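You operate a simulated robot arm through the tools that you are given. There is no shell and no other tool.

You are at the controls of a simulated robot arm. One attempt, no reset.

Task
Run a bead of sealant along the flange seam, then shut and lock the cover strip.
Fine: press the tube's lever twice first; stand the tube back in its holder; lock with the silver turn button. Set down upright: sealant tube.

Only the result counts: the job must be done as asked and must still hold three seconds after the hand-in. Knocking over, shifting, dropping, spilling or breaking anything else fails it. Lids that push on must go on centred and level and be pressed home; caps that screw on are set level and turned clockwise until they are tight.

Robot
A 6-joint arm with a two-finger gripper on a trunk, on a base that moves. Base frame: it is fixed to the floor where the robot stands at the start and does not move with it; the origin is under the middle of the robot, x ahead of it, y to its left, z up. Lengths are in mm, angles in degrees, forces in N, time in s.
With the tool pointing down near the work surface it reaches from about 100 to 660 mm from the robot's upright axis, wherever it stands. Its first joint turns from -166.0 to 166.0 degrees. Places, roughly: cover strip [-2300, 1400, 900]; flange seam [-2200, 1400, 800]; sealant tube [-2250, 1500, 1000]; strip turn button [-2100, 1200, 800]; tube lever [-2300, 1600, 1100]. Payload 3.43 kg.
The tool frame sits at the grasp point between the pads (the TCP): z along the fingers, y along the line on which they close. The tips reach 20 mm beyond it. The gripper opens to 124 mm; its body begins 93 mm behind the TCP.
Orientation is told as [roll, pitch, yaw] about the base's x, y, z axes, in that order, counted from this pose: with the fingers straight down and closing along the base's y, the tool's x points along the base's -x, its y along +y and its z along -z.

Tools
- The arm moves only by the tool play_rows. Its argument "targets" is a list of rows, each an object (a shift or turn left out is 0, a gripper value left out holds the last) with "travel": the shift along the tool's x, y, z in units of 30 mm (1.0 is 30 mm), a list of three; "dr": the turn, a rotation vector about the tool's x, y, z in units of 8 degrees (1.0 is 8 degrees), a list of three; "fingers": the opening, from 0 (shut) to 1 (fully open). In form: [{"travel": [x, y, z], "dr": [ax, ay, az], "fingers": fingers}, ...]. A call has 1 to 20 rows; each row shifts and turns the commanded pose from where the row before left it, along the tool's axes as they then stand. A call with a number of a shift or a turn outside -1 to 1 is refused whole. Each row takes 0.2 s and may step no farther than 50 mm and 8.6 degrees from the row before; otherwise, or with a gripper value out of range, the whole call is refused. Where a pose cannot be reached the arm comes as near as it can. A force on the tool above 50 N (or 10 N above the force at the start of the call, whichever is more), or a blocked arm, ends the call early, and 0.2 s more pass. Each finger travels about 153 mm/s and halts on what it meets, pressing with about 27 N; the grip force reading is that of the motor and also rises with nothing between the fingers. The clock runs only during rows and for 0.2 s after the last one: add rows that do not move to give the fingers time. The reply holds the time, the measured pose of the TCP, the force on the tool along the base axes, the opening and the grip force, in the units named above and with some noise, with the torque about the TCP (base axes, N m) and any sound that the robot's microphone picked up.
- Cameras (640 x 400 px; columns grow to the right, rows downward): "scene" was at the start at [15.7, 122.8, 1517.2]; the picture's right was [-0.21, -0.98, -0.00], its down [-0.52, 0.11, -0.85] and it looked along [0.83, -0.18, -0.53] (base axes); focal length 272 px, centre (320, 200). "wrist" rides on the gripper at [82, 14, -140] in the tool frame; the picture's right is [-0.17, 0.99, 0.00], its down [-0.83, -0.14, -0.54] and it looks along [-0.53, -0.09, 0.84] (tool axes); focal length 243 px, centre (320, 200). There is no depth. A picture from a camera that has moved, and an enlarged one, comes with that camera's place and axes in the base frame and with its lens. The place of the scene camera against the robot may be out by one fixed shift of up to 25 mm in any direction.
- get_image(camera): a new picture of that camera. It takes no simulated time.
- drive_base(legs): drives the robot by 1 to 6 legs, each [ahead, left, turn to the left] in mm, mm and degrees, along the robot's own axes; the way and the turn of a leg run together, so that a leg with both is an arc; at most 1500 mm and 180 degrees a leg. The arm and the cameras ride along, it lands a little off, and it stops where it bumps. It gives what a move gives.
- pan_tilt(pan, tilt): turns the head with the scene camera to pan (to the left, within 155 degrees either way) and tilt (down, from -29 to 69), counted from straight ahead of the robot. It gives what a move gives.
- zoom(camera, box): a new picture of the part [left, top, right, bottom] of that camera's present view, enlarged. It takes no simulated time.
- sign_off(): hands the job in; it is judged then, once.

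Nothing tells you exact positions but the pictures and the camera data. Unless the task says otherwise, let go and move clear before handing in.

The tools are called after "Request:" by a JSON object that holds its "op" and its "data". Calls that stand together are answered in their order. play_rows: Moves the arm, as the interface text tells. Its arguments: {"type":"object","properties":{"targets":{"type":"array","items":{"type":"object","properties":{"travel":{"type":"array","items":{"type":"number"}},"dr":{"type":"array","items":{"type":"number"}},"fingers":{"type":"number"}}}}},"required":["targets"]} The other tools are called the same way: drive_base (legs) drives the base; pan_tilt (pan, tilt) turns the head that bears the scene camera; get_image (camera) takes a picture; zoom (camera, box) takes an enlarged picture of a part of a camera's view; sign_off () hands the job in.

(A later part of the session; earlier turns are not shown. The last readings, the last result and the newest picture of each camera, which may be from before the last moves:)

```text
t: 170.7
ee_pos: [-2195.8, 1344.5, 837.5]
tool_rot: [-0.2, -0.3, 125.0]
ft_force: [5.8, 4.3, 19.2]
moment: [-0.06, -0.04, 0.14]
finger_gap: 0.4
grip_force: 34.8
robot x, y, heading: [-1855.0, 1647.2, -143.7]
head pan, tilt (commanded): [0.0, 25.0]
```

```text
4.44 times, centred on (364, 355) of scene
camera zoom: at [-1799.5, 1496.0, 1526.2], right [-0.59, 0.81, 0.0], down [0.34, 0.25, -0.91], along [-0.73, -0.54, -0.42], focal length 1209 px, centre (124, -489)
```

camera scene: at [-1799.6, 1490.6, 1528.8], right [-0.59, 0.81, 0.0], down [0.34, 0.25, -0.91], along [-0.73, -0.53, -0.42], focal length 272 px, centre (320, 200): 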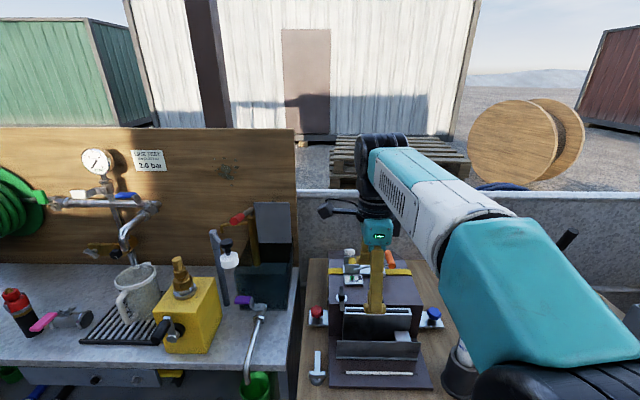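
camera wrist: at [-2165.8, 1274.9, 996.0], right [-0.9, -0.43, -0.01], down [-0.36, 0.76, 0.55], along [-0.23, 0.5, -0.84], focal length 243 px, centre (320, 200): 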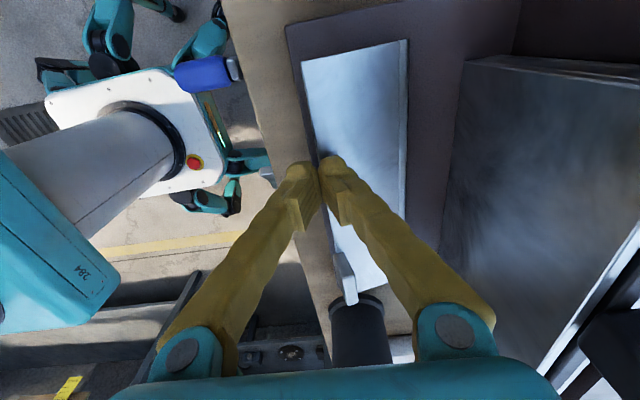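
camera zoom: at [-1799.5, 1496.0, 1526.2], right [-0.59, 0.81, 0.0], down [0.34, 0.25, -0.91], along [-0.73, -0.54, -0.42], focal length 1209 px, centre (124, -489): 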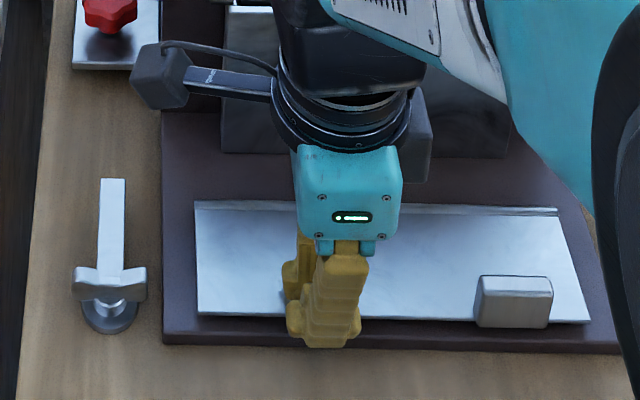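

The strip is pressed flat (19 N contact). Now I'll rise, turn the tool back so the fingers close left–right, and move above the silver T button to inspect it.

Request:
{"op": "play_rows", "data": {"targets": [{"travel": [0, 0, -0.5]}, {"travel": [0, 0, -1]}, {"travel": [0, 0, -1]}, {"travel": [0, 0, -1]}, {"travel": [0, 0, -1]}, {"travel": [0, 0, -1]}, {"travel": [0, 0, 0]}]}}

Request:
{"op": "play_rows", "data": {"targets": [{"dr": [0, 0, -1]}, {"dr": [0, 0, -1]}, {"dr": [0, 0, -1]}, {"dr": [0, 0, -1]}, {"dr": [0, 0, -1]}, {"dr": [0, 0, -1]}, {"dr": [0, 0, -1]}, {"dr": [0, 0, -1]}, {"dr": [0, 0, -1]}, {"dr": [0, 0, -1]}, {"dr": [0, 0, -1]}, {"dr": [0, 0, -0.25]}, {"travel": [-0.12, 0.98, 0], "fingers": 1}, {"travel": [-0.12, 0.98, 0]}, {"travel": [-0.12, 0.98, 0]}, {"travel": [-0.12, 0.98, 0]}, {"travel": [0, 0, 0]}]}}

Request:
{"op": "get_image", "data": {"camera": "wrist"}}

Request:
{"op": "get_image", "data": {"camera": "scene"}}

```text
t: 172.3
ee_pos: [-2198.9, 1351.0, 1003.3]
tool_rot: [-0.2, -0.4, 124.6]
ft_force: [2.3, 5.4, -1.6]
moment: [-0.55, 0.18, -0.01]
finger_gap: 0.1
grip_force: 34.4
robot x, y, heading: [-1852.2, 1654.3, -144.0]
head pan, tilt (commanded): [0.0, 25.0]
```

```text
t: 175.9
ee_pos: [-2144.7, 1243.8, 1000.3]
tool_rot: [-0.3, -0.1, -145.3]
ft_force: [-2.4, -0.6, 2.7]
moment: [0.08, -0.17, 0.0]
finger_gap: 124.0
grip_force: 0.0
robot x, y, heading: [-1854.6, 1657.1, -144.0]
head pan, tilt (commanded): [0.0, 25.0]
```

```text
taken
camera wrist: at [-2068.8, 1278.6, 1141.4], right [0.42, -0.91, -0.01], down [-0.76, -0.36, 0.54], along [-0.49, -0.22, -0.84], focal length 243 px, centre (320, 200)
```

wrist: 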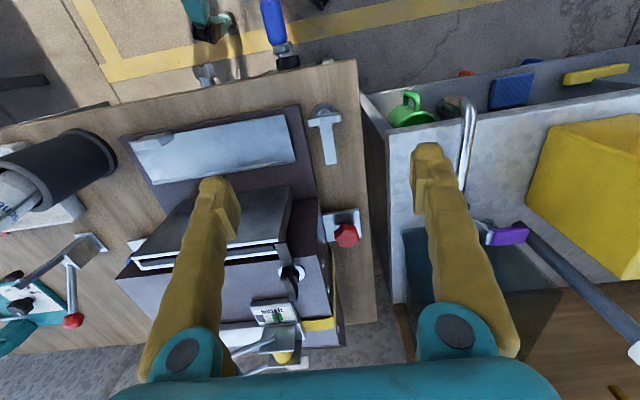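

```text
taken
camera scene: at [-1802.0, 1497.3, 1526.1], right [-0.59, 0.81, 0.0], down [0.34, 0.25, -0.91], along [-0.73, -0.53, -0.42], focal length 272 px, centre (320, 200)
```

scene: 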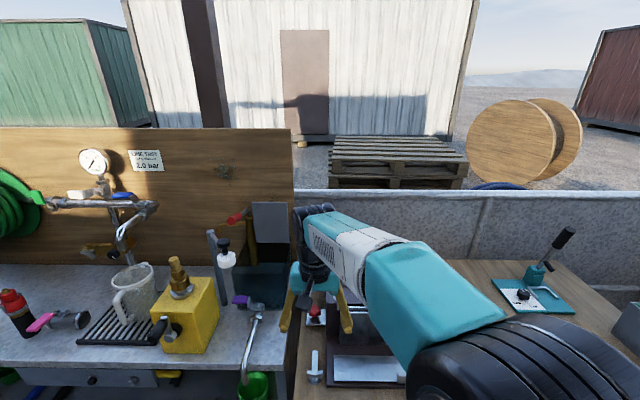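

The T button is in view. I'll zoom in to understand its shape.

Request:
{"op": "zoom", "data": {"camera": "wrist", "box": [280, 80, 376, 180]}}

Request:
{"op": "zoom", "data": {"camera": "scene", "box": [290, 330, 370, 400]}}

```text
4.00 times, centred on (328, 130) of wrist
camera zoom: at [-2068.8, 1278.6, 1141.4], right [0.42, -0.91, -0.01], down [-0.76, -0.36, 0.54], along [-0.49, -0.22, -0.84], focal length 970 px, centre (288, 480)
```

zoom: 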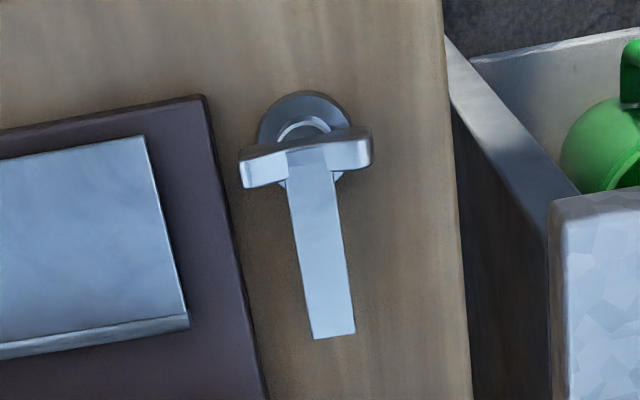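

```text
5.71 times, centred on (330, 365) of scene
camera zoom: at [-1802.0, 1497.3, 1526.1], right [-0.59, 0.81, 0.0], down [0.34, 0.25, -0.91], along [-0.73, -0.53, -0.42], focal length 1554 px, centre (263, -743)
```

zoom: 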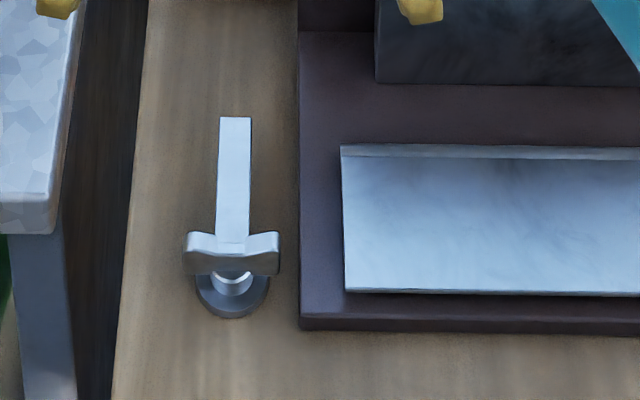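

The wing sits centred on its post, about 6 mm off my tool axis, and is ~40 mm long. I'll set a 62 mm opening, centre, and lower toward it, stopping above for a check.

Request:
{"op": "play_rows", "data": {"targets": [{"travel": [0.18, 0.21, 0], "fingers": 0.5}, {"travel": [0, 0, 1]}, {"travel": [0, 0, 1]}, {"travel": [0, 0, 1]}, {"travel": [0, 0, 0.8]}, {"travel": [0, 0, 0]}]}}

Request:
{"op": "get_image", "data": {"camera": "wrist"}}

Request:
{"op": "zoom", "data": {"camera": "wrist", "box": [240, 100, 400, 220]}}

Request:
{"op": "zoom", "data": {"camera": "scene", "box": [260, 290, 380, 400]}}

```text
t: 177.3
ee_pos: [-2135.8, 1240.0, 886.7]
tool_rot: [-0.4, 0.1, -145.2]
ft_force: [1.8, 0.9, -3.3]
moment: [-0.07, 0.22, 0.0]
finger_gap: 62.1
grip_force: 0.0
robot x, y, heading: [-1860.7, 1655.3, -143.8]
head pan, tilt (commanded): [0.0, 25.0]
```

```text
taken
camera wrist: at [-2060.8, 1274.8, 1026.5], right [0.43, -0.9, -0.01], down [-0.76, -0.36, 0.54], along [-0.49, -0.22, -0.84], focal length 243 px, centre (320, 200)
```

wrist: 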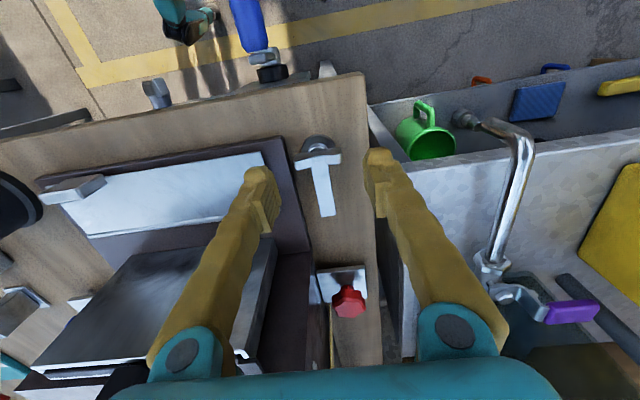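

```text
3.33 times, centred on (320, 160) of wrist
camera zoom: at [-2060.8, 1274.8, 1026.5], right [0.43, -0.9, -0.01], down [-0.76, -0.36, 0.54], along [-0.49, -0.22, -0.84], focal length 809 px, centre (320, 333)
```

zoom: 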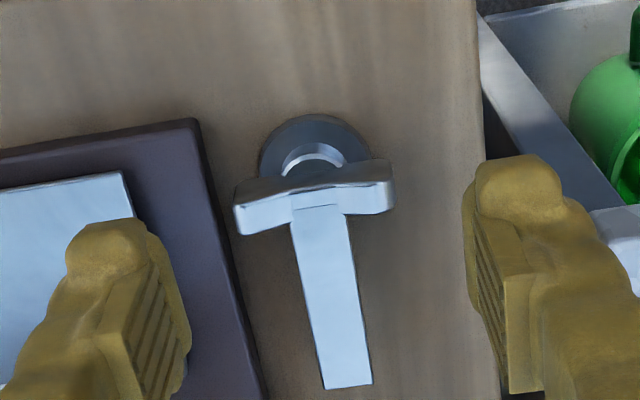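

```text
3.64 times, centred on (320, 345) of scene
camera zoom: at [-1803.8, 1496.0, 1526.7], right [-0.59, 0.81, 0.0], down [0.34, 0.25, -0.91], along [-0.73, -0.54, -0.42], focal length 989 px, centre (320, -327)
```

zoom: 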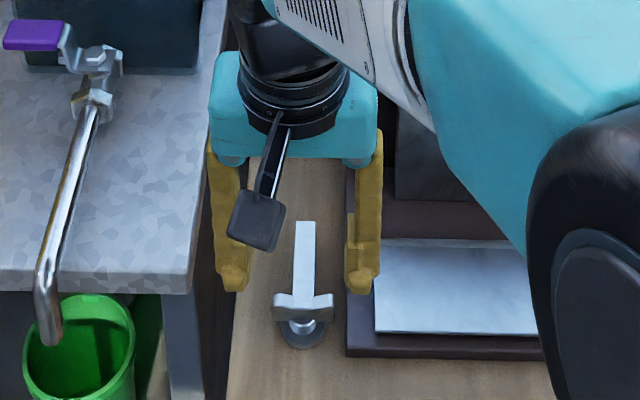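

Well centred (within 4 mm), wing top near z≈838. I'll fine-centre and lower 40 mm around the wing.

Request:
{"op": "play_rows", "data": {"targets": [{"travel": [0.1, -0.03, 0]}, {"travel": [0, 0, 0.5]}, {"travel": [0, 0, 0.5]}, {"travel": [0, 0, 0.33]}, {"travel": [0, 0, 0]}]}}

Request:
{"op": "zoom", "data": {"camera": "wrist", "box": [240, 100, 400, 220]}}

Request:
{"op": "zoom", "data": {"camera": "scene", "box": [280, 320, 370, 400]}}

```text
t: 178.5
ee_pos: [-2133.6, 1244.2, 848.5]
tool_rot: [-0.4, 0.2, -145.3]
ft_force: [3.0, 5.2, 3.6]
moment: [-0.63, 0.2, 0.0]
finger_gap: 62.1
grip_force: 0.1
robot x, y, heading: [-1854.3, 1656.0, -143.8]
head pan, tilt (commanded): [0.0, 25.0]
```

```text
3.33 times, centred on (320, 160) of wrist
camera zoom: at [-2060.1, 1278.5, 988.4], right [0.43, -0.9, -0.01], down [-0.76, -0.36, 0.53], along [-0.49, -0.22, -0.85], focal length 809 px, centre (320, 333)
```

zoom: 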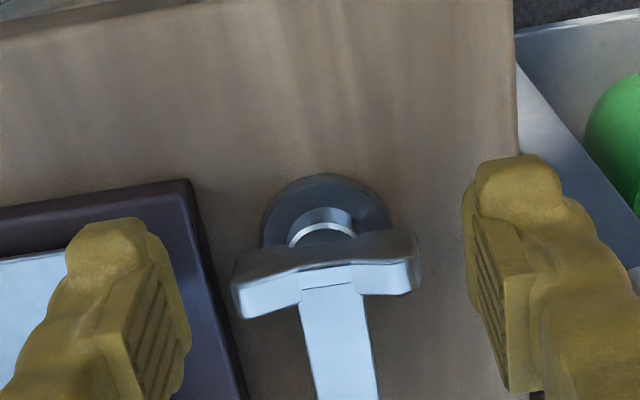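

```text
5.00 times, centred on (325, 360) of scene
camera zoom: at [-1804.4, 1497.2, 1529.3], right [-0.59, 0.81, 0.0], down [0.34, 0.25, -0.91], along [-0.73, -0.53, -0.42], focal length 1360 px, centre (295, -600)
```

zoom: 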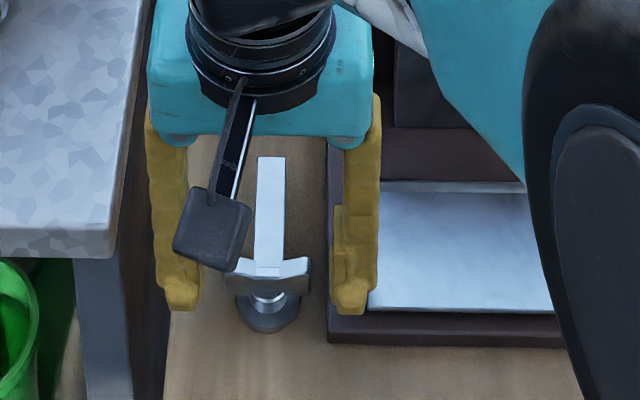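

The fingers flank the wing. I'll lower a touch more and close gently on it.

Request:
{"op": "play_rows", "data": {"targets": [{"travel": [0.05, 0.05, 0.08]}, {"fingers": 0.42}, {"fingers": 0.37}, {"fingers": 0.34}, {"fingers": 0.31}, {"fingers": 0.2}, {"fingers": 0}, {"travel": [0, 0, 0]}, {"travel": [0, 0, 0]}]}}

Request:
{"op": "zoom", "data": {"camera": "wrist", "box": [240, 100, 400, 220]}}

Request:
{"op": "zoom", "data": {"camera": "scene", "box": [280, 320, 370, 400]}}

```text
t: 179.4
ee_pos: [-2127.2, 1242.7, 851.7]
tool_rot: [-0.5, -0.1, -145.2]
ft_force: [4.0, 3.3, 1.6]
moment: [-0.44, 0.45, 0.02]
finger_gap: 41.4
grip_force: 0.0
robot x, y, heading: [-1850.2, 1654.6, -144.1]
head pan, tilt (commanded): [0.0, 25.0]
stopped in row 4: the force on the tool passed its limit at 85 N (the readings are from after the stop); the commanded pose is now the measured one
```

```text
3.33 times, centred on (320, 160) of wrist
camera zoom: at [-2053.5, 1276.8, 991.1], right [0.43, -0.91, -0.01], down [-0.76, -0.36, 0.54], along [-0.49, -0.22, -0.84], focal length 809 px, centre (320, 333)
```

zoom: 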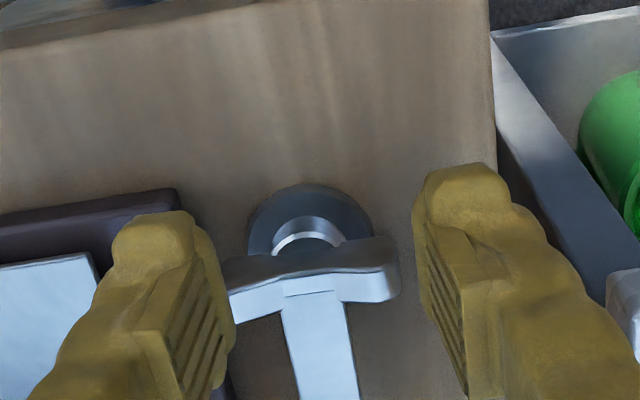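

```text
5.00 times, centred on (325, 360) of scene
camera zoom: at [-1793.7, 1499.8, 1528.3], right [-0.59, 0.81, 0.0], down [0.34, 0.25, -0.91], along [-0.73, -0.53, -0.42], focal length 1360 px, centre (295, -600)
```

zoom: 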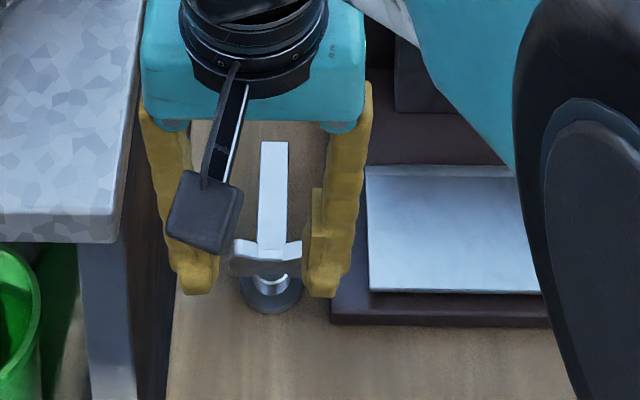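

One finger touched the wing first and tripped the force limit; the wing is ~2.5 mm off centre. I'll shift to centre and close slowly again.

Request:
{"op": "play_rows", "data": {"targets": [{"travel": [0, -0.085, 0.05]}, {"travel": [0, 0, 0], "fingers": 0.33}, {"fingers": 0.325}, {"fingers": 0.32}, {"fingers": 0.31}, {"fingers": 0.3}, {"travel": [0, 0, 0]}]}}

Request:
{"op": "zoom", "data": {"camera": "wrist", "box": [240, 100, 400, 220]}}

```text
t: 181.0
ee_pos: [-2131.1, 1242.0, 851.1]
tool_rot: [-0.5, -0.1, -145.3]
ft_force: [8.7, 7.2, 27.6]
moment: [0.72, 0.49, -0.27]
finger_gap: 37.3
grip_force: 0.0
robot x, y, heading: [-1851.6, 1651.7, -144.5]
head pan, tilt (commanded): [0.0, 25.0]
```

```text
3.33 times, centred on (320, 160) of wrist
camera zoom: at [-2055.6, 1276.8, 989.3], right [0.42, -0.91, -0.01], down [-0.76, -0.36, 0.54], along [-0.49, -0.22, -0.84], focal length 809 px, centre (320, 333)
```

zoom: 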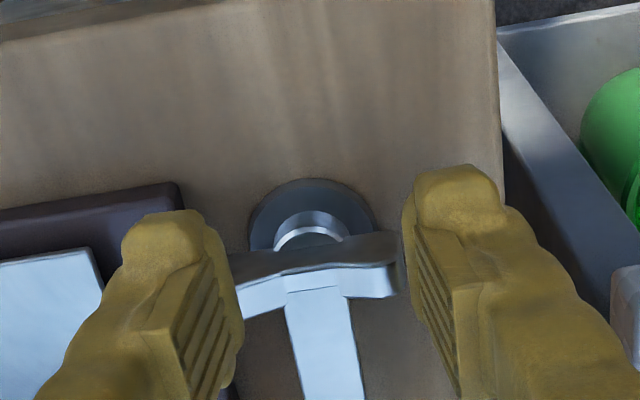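

The fingertips seem to be riding high on the wing ends (upward force, 37 mm gap). I'll open a bit, recentre by 3 mm, go 5 mm lower, and look.

Request:
{"op": "play_rows", "data": {"targets": [{"travel": [0, 0, 0], "fingers": 0.47}, {"travel": [0, -0.11, 0]}, {"travel": [0, 0, 0.1]}, {"travel": [0, 0, 0.08]}, {"travel": [0, 0, 0]}]}}

Request:
{"op": "zoom", "data": {"camera": "wrist", "box": [240, 100, 400, 220]}}

Request:
{"op": "zoom", "data": {"camera": "scene", "box": [280, 320, 370, 400]}}

```text
t: 181.2
ee_pos: [-2131.0, 1243.4, 851.0]
tool_rot: [-0.4, 0.1, -145.1]
ft_force: [2.7, 2.9, 3.0]
moment: [-0.45, 0.31, 0.02]
finger_gap: 58.5
grip_force: 0.1
robot x, y, heading: [-1849.5, 1653.6, -144.0]
head pan, tilt (commanded): [0.0, 25.0]
stopped in row 1: the force on the tool passed its limit at 79 N (the readings are from after the stop); the commanded pose is now the measured one
```

```text
3.33 times, centred on (320, 160) of wrist
camera zoom: at [-2056.9, 1277.1, 990.6], right [0.43, -0.9, -0.01], down [-0.76, -0.36, 0.54], along [-0.49, -0.22, -0.84], focal length 809 px, centre (320, 333)
```

zoom: 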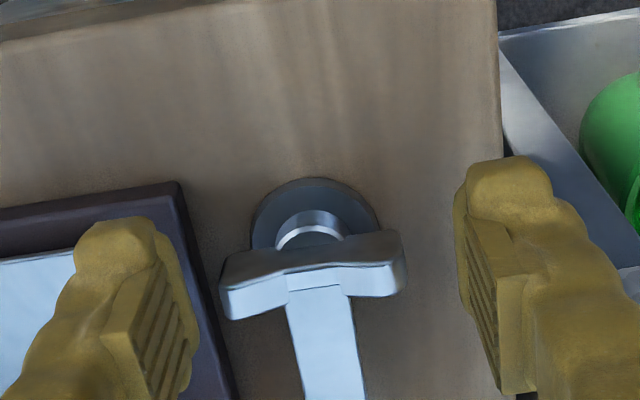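

```text
5.00 times, centred on (325, 360) of scene
camera zoom: at [-1797.9, 1496.0, 1527.7], right [-0.59, 0.81, 0.0], down [0.34, 0.25, -0.91], along [-0.73, -0.53, -0.42], focal length 1360 px, centre (295, -600)
```

zoom: 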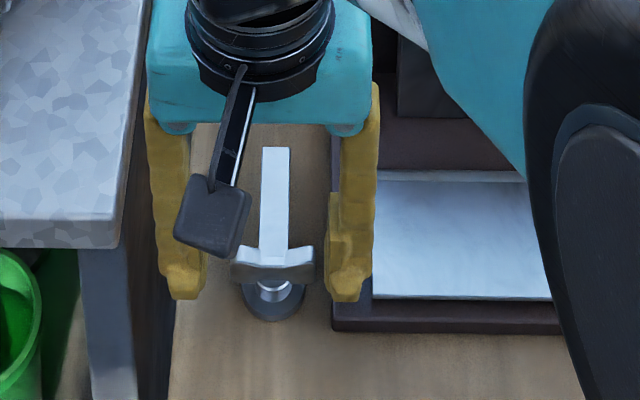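

Gripping is awkward with the arm's sway, so I'll instead push the long bar of the button round clockwise with closed fingers. First rise, close the fingers and go to the left side of the bar.

Request:
{"op": "play_rows", "data": {"targets": [{"travel": [0, 0, -0.7]}, {"travel": [0, 0, -0.7]}, {"travel": [0, 0, 0], "fingers": 0}, {"travel": [-0.55, 0.4, 0]}, {"travel": [-0.55, 0.4, 0]}, {"travel": [-0.52, 0.37, 0]}, {"travel": [0, 0, 0]}]}}

Request:
{"op": "get_image", "data": {"camera": "wrist"}}

Request:
{"op": "zoom", "data": {"camera": "wrist", "box": [220, 60, 380, 180]}}

Request:
{"op": "zoom", "data": {"camera": "scene", "box": [270, 310, 370, 400]}}

```text
t: 182.8
ee_pos: [-2153.2, 1188.5, 892.9]
tool_rot: [-0.3, 0.0, -145.3]
ft_force: [0.5, 0.7, -1.8]
moment: [-0.1, 0.11, -0.01]
finger_gap: 0.0
grip_force: 27.2
robot x, y, heading: [-1850.9, 1661.4, -144.3]
head pan, tilt (commanded): [0.0, 25.0]
```

```text
taken
camera wrist: at [-2079.0, 1223.1, 1032.7], right [0.42, -0.91, 0.0], down [-0.76, -0.36, 0.54], along [-0.49, -0.23, -0.84], focal length 243 px, centre (320, 200)
```

wrist: 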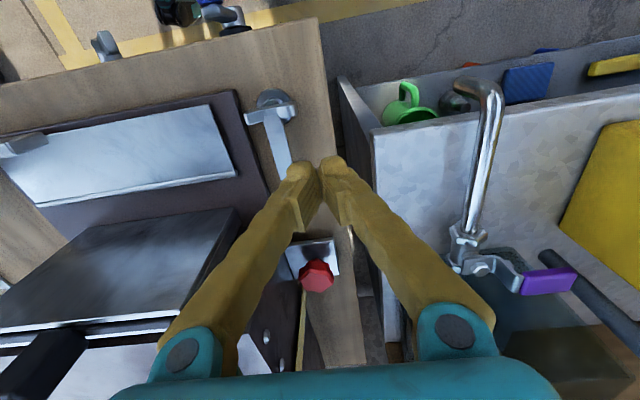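

```text
3.33 times, centred on (300, 120) of wrist
camera zoom: at [-2079.0, 1223.1, 1032.7], right [0.42, -0.91, 0.0], down [-0.76, -0.36, 0.54], along [-0.49, -0.23, -0.84], focal length 809 px, centre (387, 467)
```

zoom: 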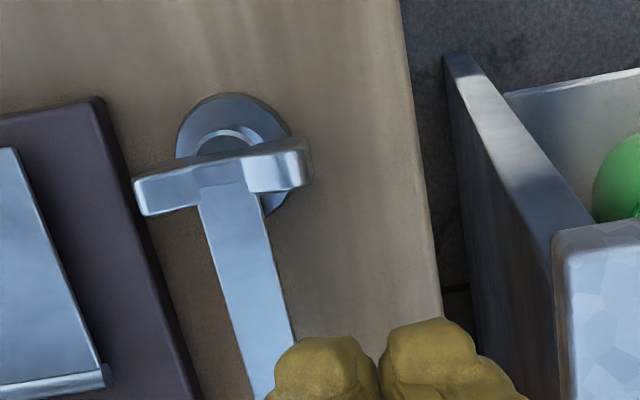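

```text
4.44 times, centred on (320, 355) of scene
camera zoom: at [-1798.6, 1504.6, 1527.2], right [-0.58, 0.81, 0.0], down [0.34, 0.24, -0.91], along [-0.74, -0.53, -0.42], focal length 1209 px, centre (320, -489)
```

zoom: 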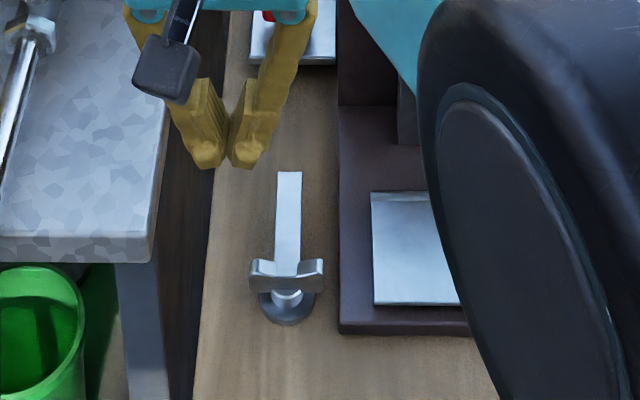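

The pair's right edge is only ~3 mm from the bar, so I'll move 6 mm further left, then lower beside the bar.

Request:
{"op": "play_rows", "data": {"targets": [{"travel": [0, 0.2, 0]}, {"travel": [0, 0, 0.5]}, {"travel": [0, 0, 0.5]}, {"travel": [0, 0, 0.4]}, {"travel": [0, 0, 0.2]}, {"travel": [0, 0, 0]}]}}

Request:
{"op": "zoom", "data": {"camera": "wrist", "box": [220, 80, 380, 200]}}

Request:
{"op": "zoom", "data": {"camera": "scene", "box": [270, 310, 370, 400]}}

```text
t: 184.2
ee_pos: [-2143.9, 1178.4, 845.5]
tool_rot: [-0.2, -0.1, -145.1]
ft_force: [-0.2, -3.0, 6.4]
moment: [0.49, 0.05, 0.04]
finger_gap: 0.2
grip_force: 26.5
robot x, y, heading: [-1847.2, 1654.2, -144.3]
head pan, tilt (commanded): [0.0, 25.0]
```

```text
3.33 times, centred on (300, 140) of wrist
camera zoom: at [-2069.4, 1213.0, 984.7], right [0.43, -0.9, -0.01], down [-0.76, -0.36, 0.54], along [-0.49, -0.23, -0.84], focal length 809 px, centre (387, 400)
```

zoom: 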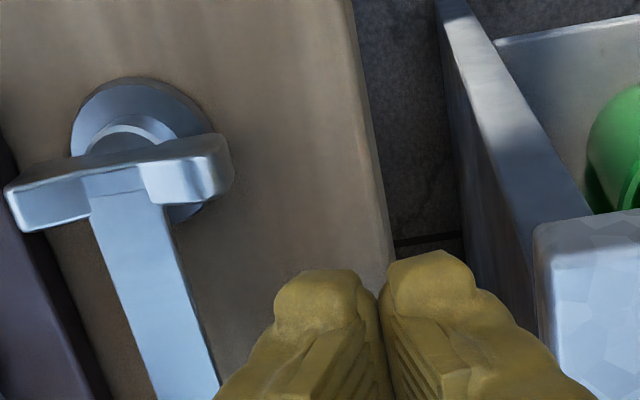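

```text
4.44 times, centred on (320, 355) of scene
camera zoom: at [-1791.8, 1496.3, 1525.9], right [-0.58, 0.81, 0.0], down [0.34, 0.25, -0.91], along [-0.74, -0.53, -0.42], focal length 1209 px, centre (320, -489)
```

zoom: 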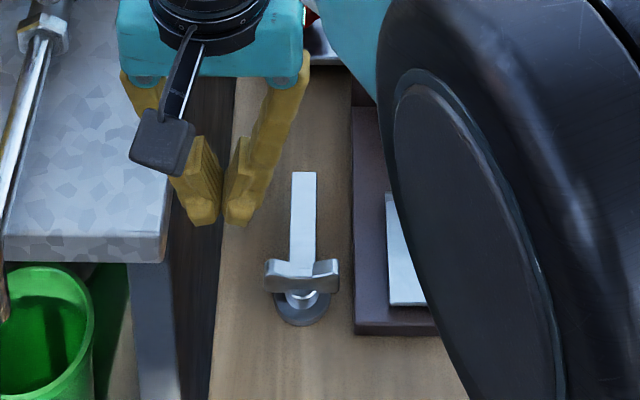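

The closed fingers are beside the bar at the right height. Now I'll push the bar to the right in small steps.

Request:
{"op": "play_rows", "data": {"targets": [{"travel": [0, -0.15, 0]}, {"travel": [0, -0.15, 0]}, {"travel": [0, -0.15, 0]}, {"travel": [0, -0.15, 0]}, {"travel": [0, -0.15, 0]}, {"travel": [0, -0.15, 0]}, {"travel": [0, 0, 0]}]}}

Request:
{"op": "zoom", "data": {"camera": "wrist", "box": [220, 80, 380, 200]}}

Request:
{"op": "zoom", "data": {"camera": "scene", "box": [270, 310, 370, 400]}}

```text
t: 185.8
ee_pos: [-2163.5, 1203.3, 844.5]
tool_rot: [-0.3, 0.0, -145.2]
ft_force: [-0.3, -5.6, -2.7]
moment: [0.64, 0.06, -0.03]
finger_gap: 0.0
grip_force: 27.2
robot x, y, heading: [-1852.7, 1652.4, -144.7]
head pan, tilt (commanded): [0.0, 25.0]
```

```text
3.33 times, centred on (300, 140) of wrist
camera zoom: at [-2087.9, 1238.1, 984.5], right [0.43, -0.9, 0.0], down [-0.76, -0.36, 0.54], along [-0.49, -0.23, -0.84], focal length 809 px, centre (387, 400)
```

zoom: 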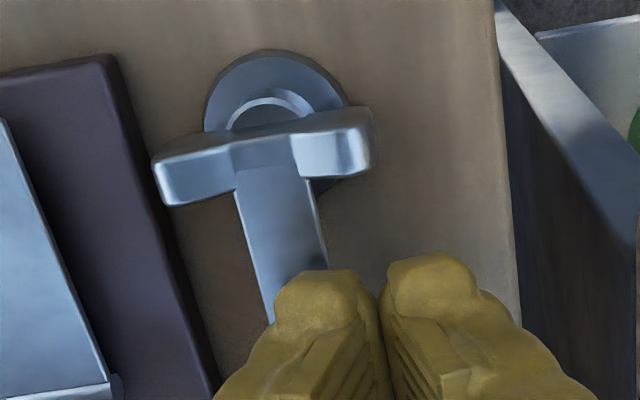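

```text
4.44 times, centred on (320, 355) of scene
camera zoom: at [-1799.0, 1497.4, 1526.1], right [-0.58, 0.81, 0.0], down [0.34, 0.25, -0.91], along [-0.74, -0.53, -0.42], focal length 1209 px, centre (320, -489)
```

zoom: 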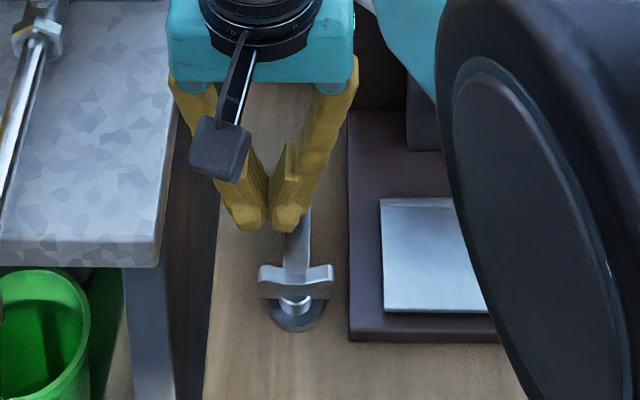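

Contact with the bar is starting. Continuing the push to the right.

Request:
{"op": "play_rows", "data": {"targets": [{"travel": [0, -0.15, 0]}, {"travel": [0, -0.15, 0]}, {"travel": [0, -0.15, 0]}, {"travel": [0, -0.15, 0]}, {"travel": [0, 0, 0]}]}}

Request:
{"op": "zoom", "data": {"camera": "wrist", "box": [220, 80, 380, 200]}}

Request:
{"op": "zoom", "data": {"camera": "scene", "box": [270, 310, 370, 400]}}

```text
t: 187.0
ee_pos: [-2172.1, 1215.8, 845.9]
tool_rot: [-0.5, 0.2, -145.3]
ft_force: [2.6, 3.0, 2.5]
moment: [-0.35, 0.38, 0.0]
finger_gap: 0.0
grip_force: 27.1
robot x, y, heading: [-1849.3, 1652.3, -143.9]
head pan, tilt (commanded): [0.0, 25.0]
```

```text
3.33 times, centred on (300, 140) of wrist
camera zoom: at [-2096.9, 1249.4, 985.2], right [0.42, -0.91, -0.01], down [-0.76, -0.36, 0.54], along [-0.49, -0.22, -0.84], focal length 809 px, centre (387, 400)
```

zoom: 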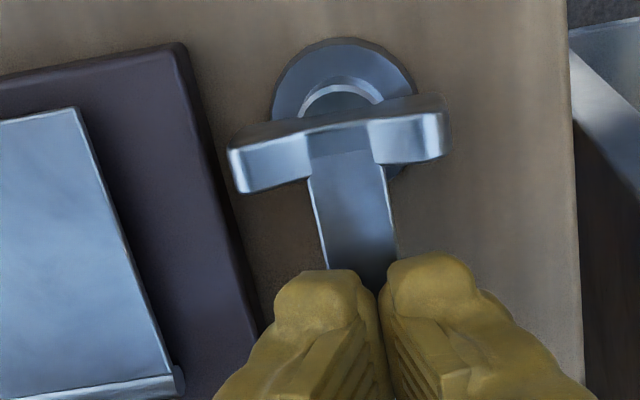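

```text
4.44 times, centred on (320, 355) of scene
camera zoom: at [-1792.8, 1493.9, 1528.2], right [-0.58, 0.81, 0.0], down [0.34, 0.25, -0.91], along [-0.74, -0.53, -0.42], focal length 1209 px, centre (320, -489)
```

zoom: 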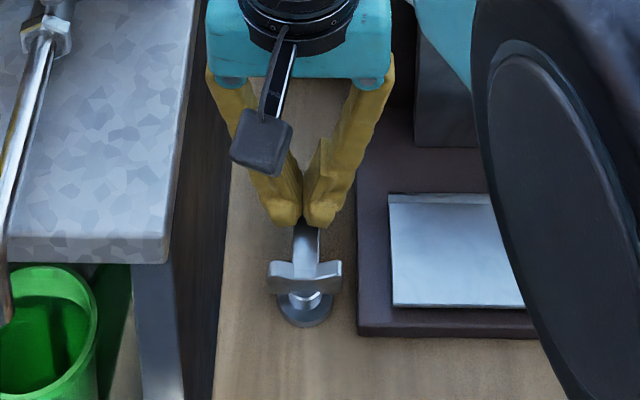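

The bar lies lower than my fingertips (they passed over it), so I'll push the taller wing instead: left wing end away from the robot. I'll rise and move to the front-left of the wing.

Request:
{"op": "play_rows", "data": {"targets": [{"travel": [0, 0, -1]}, {"travel": [0.6, 0.3, 0]}, {"travel": [0.6, 0.3, 0]}, {"travel": [0.6, 0.3, 0]}, {"travel": [0.6, 0.3, 0]}, {"travel": [0, 0, 0]}]}}

Request:
{"op": "zoom", "data": {"camera": "wrist", "box": [220, 120, 400, 260]}}

Request:
{"op": "zoom", "data": {"camera": "scene", "box": [270, 310, 370, 400]}}

```text
t: 188.4
ee_pos: [-2093.9, 1228.1, 874.3]
tool_rot: [-0.3, 0.1, -145.3]
ft_force: [2.2, 9.4, -2.4]
moment: [-1.04, 0.25, 0.0]
finger_gap: 0.0
grip_force: 26.6
robot x, y, heading: [-1846.7, 1649.6, -144.0]
head pan, tilt (commanded): [0.0, 25.0]
```

```text
2.86 times, centred on (310, 190) of wrist
camera zoom: at [-2019.5, 1263.1, 1014.1], right [0.43, -0.91, -0.01], down [-0.76, -0.36, 0.54], along [-0.49, -0.22, -0.84], focal length 693 px, centre (349, 229)
```

zoom: 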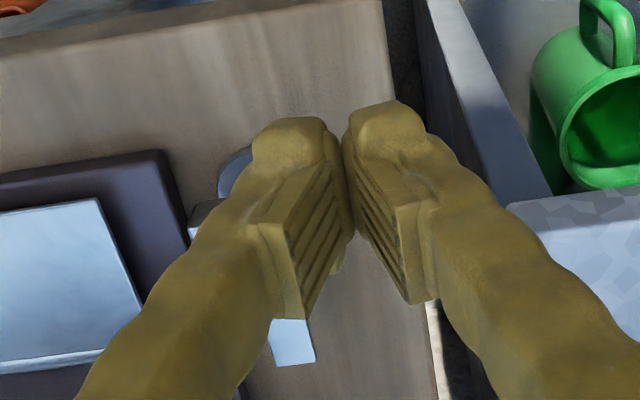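

```text
4.44 times, centred on (320, 355) of scene
camera zoom: at [-1798.2, 1493.8, 1527.5], right [-0.58, 0.81, 0.0], down [0.34, 0.25, -0.91], along [-0.74, -0.53, -0.42], focal length 1209 px, centre (320, -489)
```

zoom: 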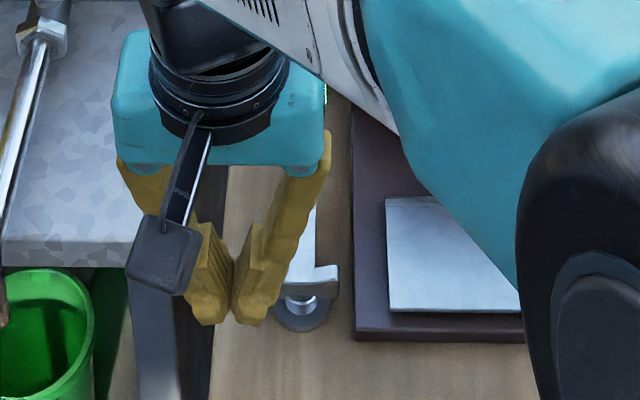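

The fingers are in front-left of the wing. I'll lower to wing height and push away from the robot in small steps.

Request:
{"op": "play_rows", "data": {"targets": [{"travel": [0, 0, 0.5]}, {"travel": [0, 0, 0.5]}, {"travel": [-0.15, 0, 0]}, {"travel": [-0.15, 0, 0]}, {"travel": [-0.15, 0, 0]}, {"travel": [0, 0, 0]}]}}

Request:
{"op": "zoom", "data": {"camera": "wrist", "box": [220, 120, 400, 260]}}

Request:
{"op": "zoom", "data": {"camera": "scene", "box": [270, 310, 370, 400]}}

```text
t: 189.8
ee_pos: [-2106.0, 1219.5, 843.8]
tool_rot: [-0.2, -0.1, -145.4]
ft_force: [-4.8, -3.7, -5.7]
moment: [0.38, -0.56, -0.03]
finger_gap: 0.1
grip_force: 27.4
robot x, y, heading: [-1845.8, 1652.6, -144.3]
head pan, tilt (commanded): [0.0, 25.0]
```

```text
2.86 times, centred on (310, 190) of wrist
camera zoom: at [-2030.7, 1254.9, 983.2], right [0.42, -0.91, 0.0], down [-0.76, -0.36, 0.54], along [-0.49, -0.23, -0.84], focal length 693 px, centre (349, 229)
```

zoom: 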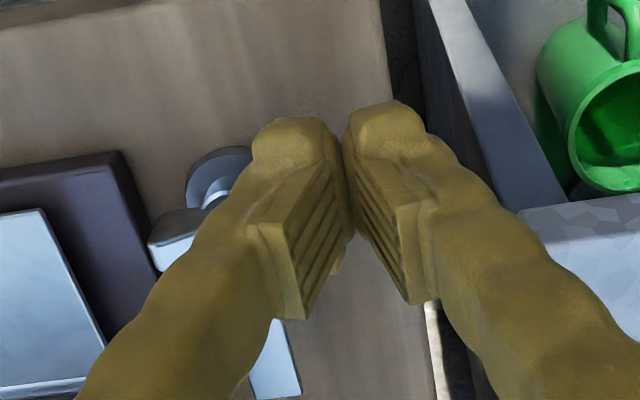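

```text
4.44 times, centred on (320, 355) of scene
camera zoom: at [-1793.5, 1495.9, 1525.2], right [-0.58, 0.81, 0.0], down [0.34, 0.25, -0.91], along [-0.74, -0.53, -0.42], focal length 1209 px, centre (320, -489)
```

zoom: 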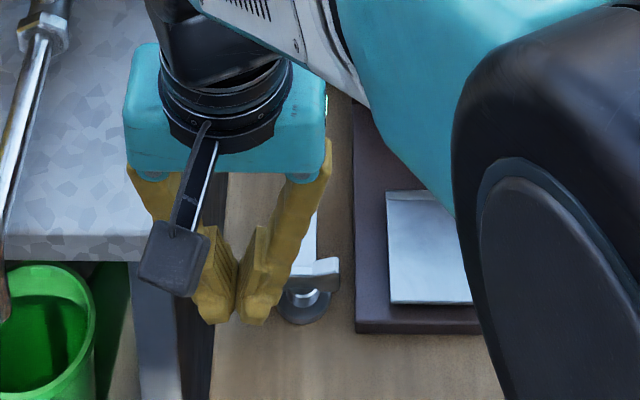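

Continuing to push the wing's left end away from the robot.

Request:
{"op": "play_rows", "data": {"targets": [{"travel": [-0.15, 0, 0]}, {"travel": [-0.15, 0, 0]}, {"travel": [-0.15, 0, 0]}, {"travel": [0, 0, 0]}]}}

Request:
{"op": "zoom", "data": {"camera": "wrist", "box": [220, 120, 400, 260]}}

Request:
{"op": "zoom", "data": {"camera": "scene", "box": [270, 310, 370, 400]}}

```text
t: 190.8
ee_pos: [-2118.2, 1213.0, 845.4]
tool_rot: [-0.5, 0.0, -145.5]
ft_force: [1.5, 2.3, 0.5]
moment: [-0.34, 0.23, -0.02]
finger_gap: 0.0
grip_force: 27.0
robot x, y, heading: [-1854.5, 1650.3, -144.4]
head pan, tilt (commanded): [0.0, 25.0]
```

```text
2.86 times, centred on (310, 190) of wrist
camera zoom: at [-2043.3, 1247.3, 985.2], right [0.42, -0.91, -0.01], down [-0.76, -0.36, 0.54], along [-0.49, -0.22, -0.84], focal length 693 px, centre (349, 229)
```

zoom: 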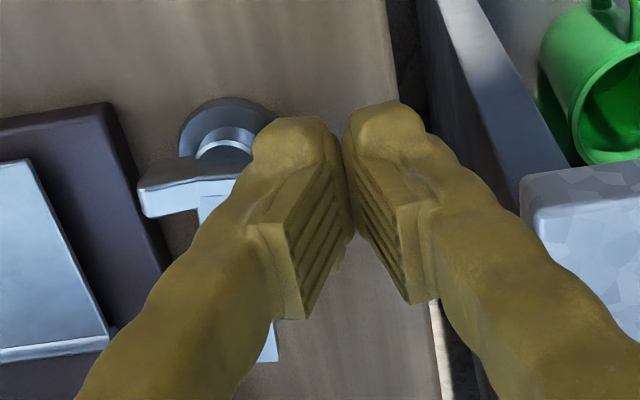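

```text
4.44 times, centred on (320, 355) of scene
camera zoom: at [-1798.2, 1495.2, 1527.9], right [-0.58, 0.81, 0.0], down [0.34, 0.25, -0.91], along [-0.74, -0.53, -0.42], focal length 1209 px, centre (320, -489)
```

zoom: 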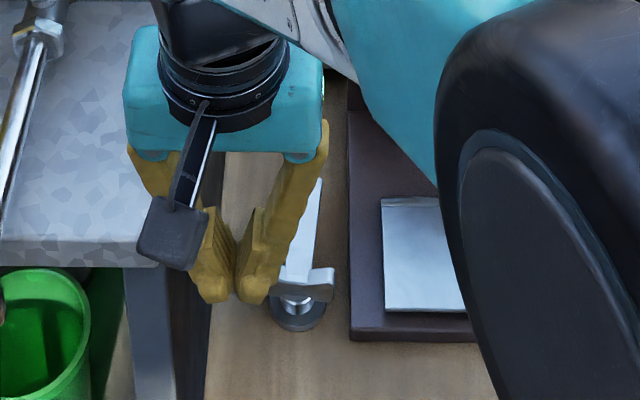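

The fingers are passing just left of the wing's end. I'll back off, shift 9 mm right, and push again.

Request:
{"op": "play_rows", "data": {"targets": [{"travel": [0.5, 0, 0]}, {"travel": [0.5, 0, 0]}, {"travel": [0.1, -0.3, 0]}, {"travel": [-0.2, 0, 0]}, {"travel": [-0.15, 0, 0]}, {"travel": [-0.15, 0, 0]}, {"travel": [-0.15, 0, 0]}, {"travel": [0, 0, 0]}]}}

Request:
{"op": "zoom", "data": {"camera": "wrist", "box": [220, 120, 400, 260]}}

Request:
{"op": "zoom", "data": {"camera": "scene", "box": [270, 310, 370, 400]}}

```text
t: 192.6
ee_pos: [-2108.8, 1229.8, 844.6]
tool_rot: [-0.4, 0.1, -145.2]
ft_force: [2.9, 0.9, -2.4]
moment: [-0.03, 0.35, 0.0]
finger_gap: 0.2
grip_force: 26.6
robot x, y, heading: [-1843.6, 1654.9, -144.1]
head pan, tilt (commanded): [0.0, 25.0]
```

```text
2.86 times, centred on (310, 190) of wrist
camera zoom: at [-2034.4, 1264.1, 984.3], right [0.43, -0.9, -0.01], down [-0.76, -0.36, 0.54], along [-0.49, -0.22, -0.84], focal length 693 px, centre (349, 229)
```

zoom: 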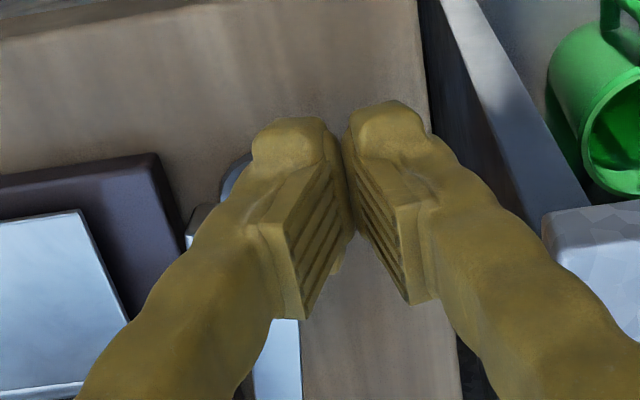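

```text
4.44 times, centred on (320, 355) of scene
camera zoom: at [-1794.6, 1496.8, 1527.6], right [-0.59, 0.81, 0.0], down [0.34, 0.25, -0.91], along [-0.73, -0.53, -0.42], focal length 1209 px, centre (320, -489)
```

zoom: 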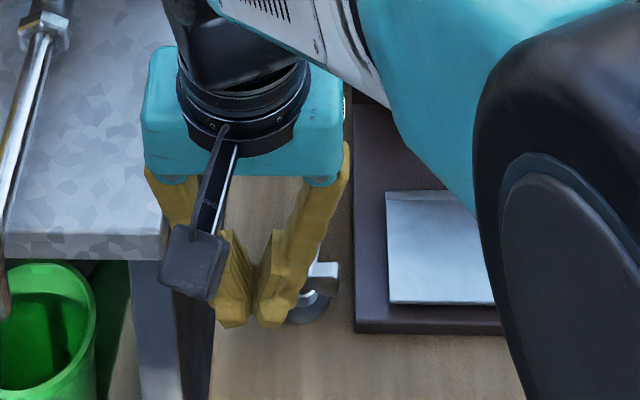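

Now the pair overlaps the wing's left half. Pushing away from the robot.

Request:
{"op": "play_rows", "data": {"targets": [{"travel": [-0.13, 0, 0]}, {"travel": [-0.13, 0, 0]}, {"travel": [-0.13, 0, 0]}, {"travel": [-0.13, 0, 0]}, {"travel": [0, 0, 0]}]}}

Request:
{"op": "zoom", "data": {"camera": "wrist", "box": [220, 120, 400, 260]}}

Request:
{"op": "zoom", "data": {"camera": "scene", "box": [270, 310, 370, 400]}}

```text
t: 193.9
ee_pos: [-2119.0, 1219.1, 847.0]
tool_rot: [-0.7, 0.1, -145.1]
ft_force: [2.1, 4.4, -5.9]
moment: [-0.51, 0.33, 0.0]
finger_gap: 0.1
grip_force: 26.8
robot x, y, heading: [-1843.1, 1657.2, -144.0]
head pan, tilt (commanded): [0.0, 25.0]
stopped in row 5: the force on the tool passed its limit at 97 N (the readings are from after the stop); the commanded pose is now the measured one
```

```text
2.86 times, centred on (310, 190) of wrist
camera zoom: at [-2045.1, 1254.0, 987.6], right [0.43, -0.9, -0.01], down [-0.76, -0.36, 0.54], along [-0.49, -0.22, -0.84], focal length 693 px, centre (349, 229)
```

zoom: 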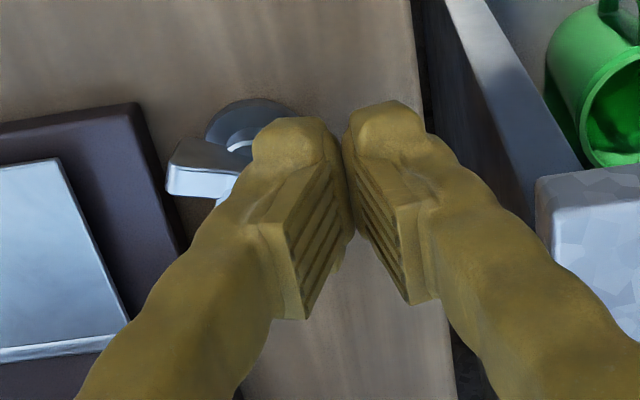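

```text
4.44 times, centred on (320, 355) of scene
camera zoom: at [-1787.1, 1501.8, 1526.8], right [-0.59, 0.81, 0.0], down [0.34, 0.25, -0.91], along [-0.73, -0.53, -0.42], focal length 1209 px, centre (320, -489)
```

zoom: 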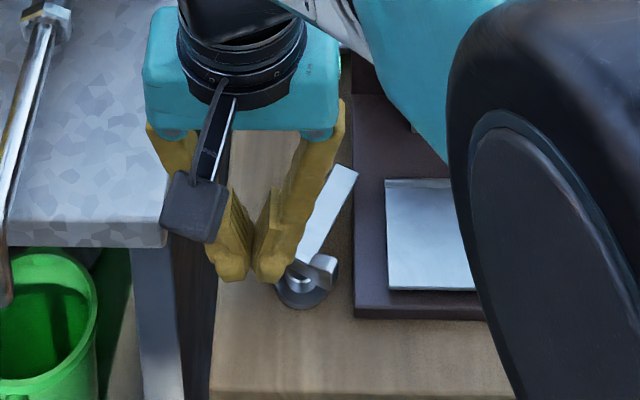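

The bar has turned about 25–30° clockwise, but I was pushing too near the pivot. I'll back off slightly, shift 7 mm left for more leverage, and push on.

Request:
{"op": "play_rows", "data": {"targets": [{"travel": [0.2, 0, 0]}, {"travel": [0, 0.25, 0]}, {"travel": [-0.12, 0, 0]}, {"travel": [-0.12, 0, 0]}, {"travel": [-0.12, 0, 0]}, {"travel": [-0.12, 0, 0]}, {"travel": [0, 0, 0]}]}}

Request:
{"op": "zoom", "data": {"camera": "wrist", "box": [220, 120, 400, 260]}}

Request:
{"op": "zoom", "data": {"camera": "scene", "box": [270, 310, 370, 400]}}

```text
t: 195.5
ee_pos: [-2125.4, 1204.0, 851.1]
tool_rot: [-0.5, -0.1, -145.2]
ft_force: [2.8, -3.2, 4.1]
moment: [0.51, 0.43, -0.01]
finger_gap: 0.0
grip_force: 27.2
robot x, y, heading: [-1847.0, 1656.2, -144.4]
head pan, tilt (commanded): [0.0, 25.0]
```

```text
2.86 times, centred on (310, 190) of wrist
camera zoom: at [-2050.2, 1239.0, 989.2], right [0.43, -0.9, -0.01], down [-0.76, -0.36, 0.54], along [-0.49, -0.23, -0.84], focal length 693 px, centre (349, 229)
```

zoom: 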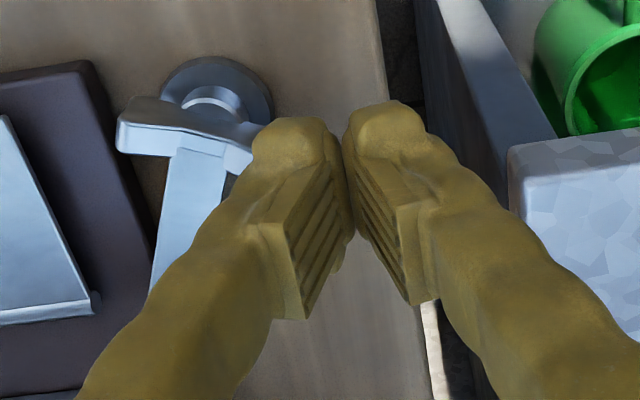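

```text
4.44 times, centred on (320, 355) of scene
camera zoom: at [-1793.3, 1499.6, 1526.9], right [-0.58, 0.81, 0.0], down [0.34, 0.25, -0.91], along [-0.74, -0.53, -0.42], focal length 1209 px, centre (320, -489)
```

zoom: 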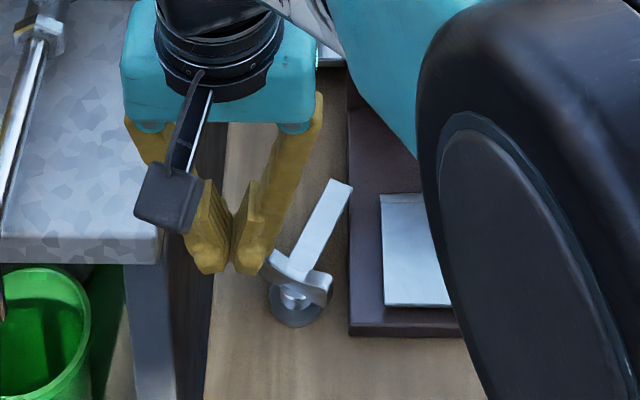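

The bar is now ~30° round. I'll move further back beside the raised wing end and push it to the right, which gives good leverage.

Request:
{"op": "play_rows", "data": {"targets": [{"travel": [-0.14, 0, 0.05]}, {"travel": [-0.14, 0, 0.05]}, {"travel": [0, -0.1, 0]}, {"travel": [0, -0.1, 0]}, {"travel": [0, -0.1, 0]}, {"travel": [0, 0, 0]}]}}

Request:
{"op": "zoom", "data": {"camera": "wrist", "box": [220, 120, 400, 260]}}

Request:
{"op": "zoom", "data": {"camera": "scene", "box": [270, 310, 370, 400]}}

```text
t: 196.8
ee_pos: [-2135.8, 1206.5, 849.5]
tool_rot: [-0.6, 0.1, -145.1]
ft_force: [2.2, 3.2, 0.3]
moment: [-0.39, 0.24, -0.01]
finger_gap: 0.1
grip_force: 26.9
robot x, y, heading: [-1844.4, 1653.3, -143.9]
head pan, tilt (commanded): [0.0, 25.0]
stopped in row 6: the force on the tool passed its limit at 94 N (the readings are from after the stop); the commanded pose is now the measured one
```

```text
2.86 times, centred on (310, 190) of wrist
camera zoom: at [-2061.4, 1241.7, 989.5], right [0.43, -0.9, -0.01], down [-0.76, -0.37, 0.54], along [-0.49, -0.22, -0.84], focal length 693 px, centre (349, 229)
```

zoom: 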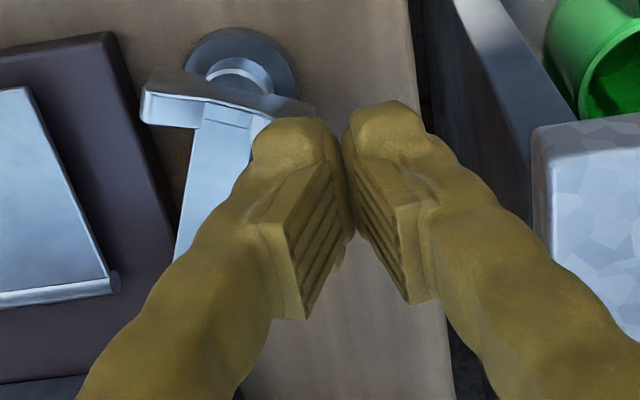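

```text
4.44 times, centred on (320, 355) of scene
camera zoom: at [-1791.3, 1495.9, 1528.3], right [-0.59, 0.81, 0.0], down [0.34, 0.25, -0.91], along [-0.73, -0.53, -0.42], focal length 1209 px, centre (320, -489)
```

zoom: 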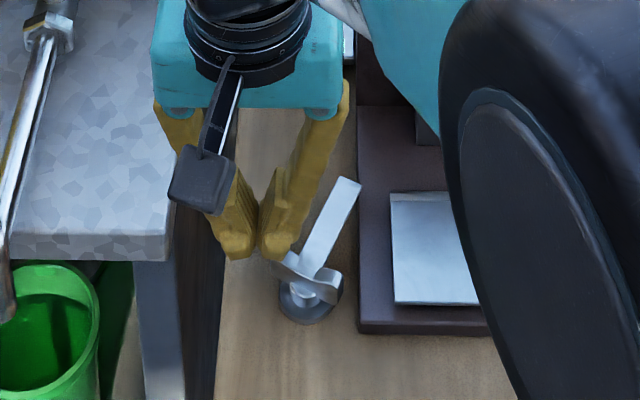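

The contact is too high on the wing. I'll rise, move beside the bar again and go lower this time (tips ~7 mm above the table) so they catch the bar itself.

Request:
{"op": "play_rows", "data": {"targets": [{"travel": [0, 0.15, -0.6]}, {"travel": [-0.25, 0, -0.2]}, {"travel": [-0.25, 0, 0]}, {"travel": [0, 0, 0.6]}, {"travel": [0, 0, 0.4]}, {"travel": [0, 0, 0.2]}, {"travel": [0, 0, 0]}]}}

Request:
{"op": "zoom", "data": {"camera": "wrist", "box": [220, 80, 400, 220]}}

Request:
{"op": "zoom", "data": {"camera": "scene", "box": [270, 310, 370, 400]}}

```text
t: 198.4
ee_pos: [-2143.9, 1192.0, 835.1]
tool_rot: [-0.7, 0.3, -145.3]
ft_force: [2.8, 3.8, -5.2]
moment: [-0.39, 0.3, 0.02]
finger_gap: 0.0
grip_force: 26.8
robot x, y, heading: [-1846.6, 1651.3, -144.2]
head pan, tilt (commanded): [0.0, 25.0]
```

```text
2.86 times, centred on (310, 150) of wrist
camera zoom: at [-2070.3, 1225.3, 974.7], right [0.43, -0.9, -0.01], down [-0.76, -0.37, 0.54], along [-0.49, -0.22, -0.84], focal length 693 px, centre (349, 343)
```

zoom: 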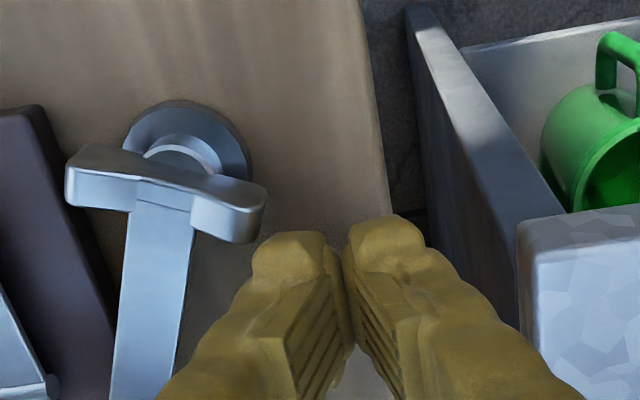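

```text
4.44 times, centred on (320, 355) of scene
camera zoom: at [-1796.6, 1490.8, 1527.7], right [-0.58, 0.81, 0.0], down [0.35, 0.25, -0.9], along [-0.74, -0.53, -0.43], focal length 1209 px, centre (320, -489)
```

zoom: 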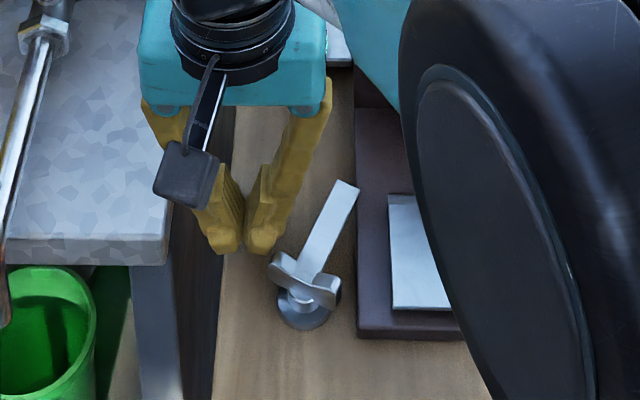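

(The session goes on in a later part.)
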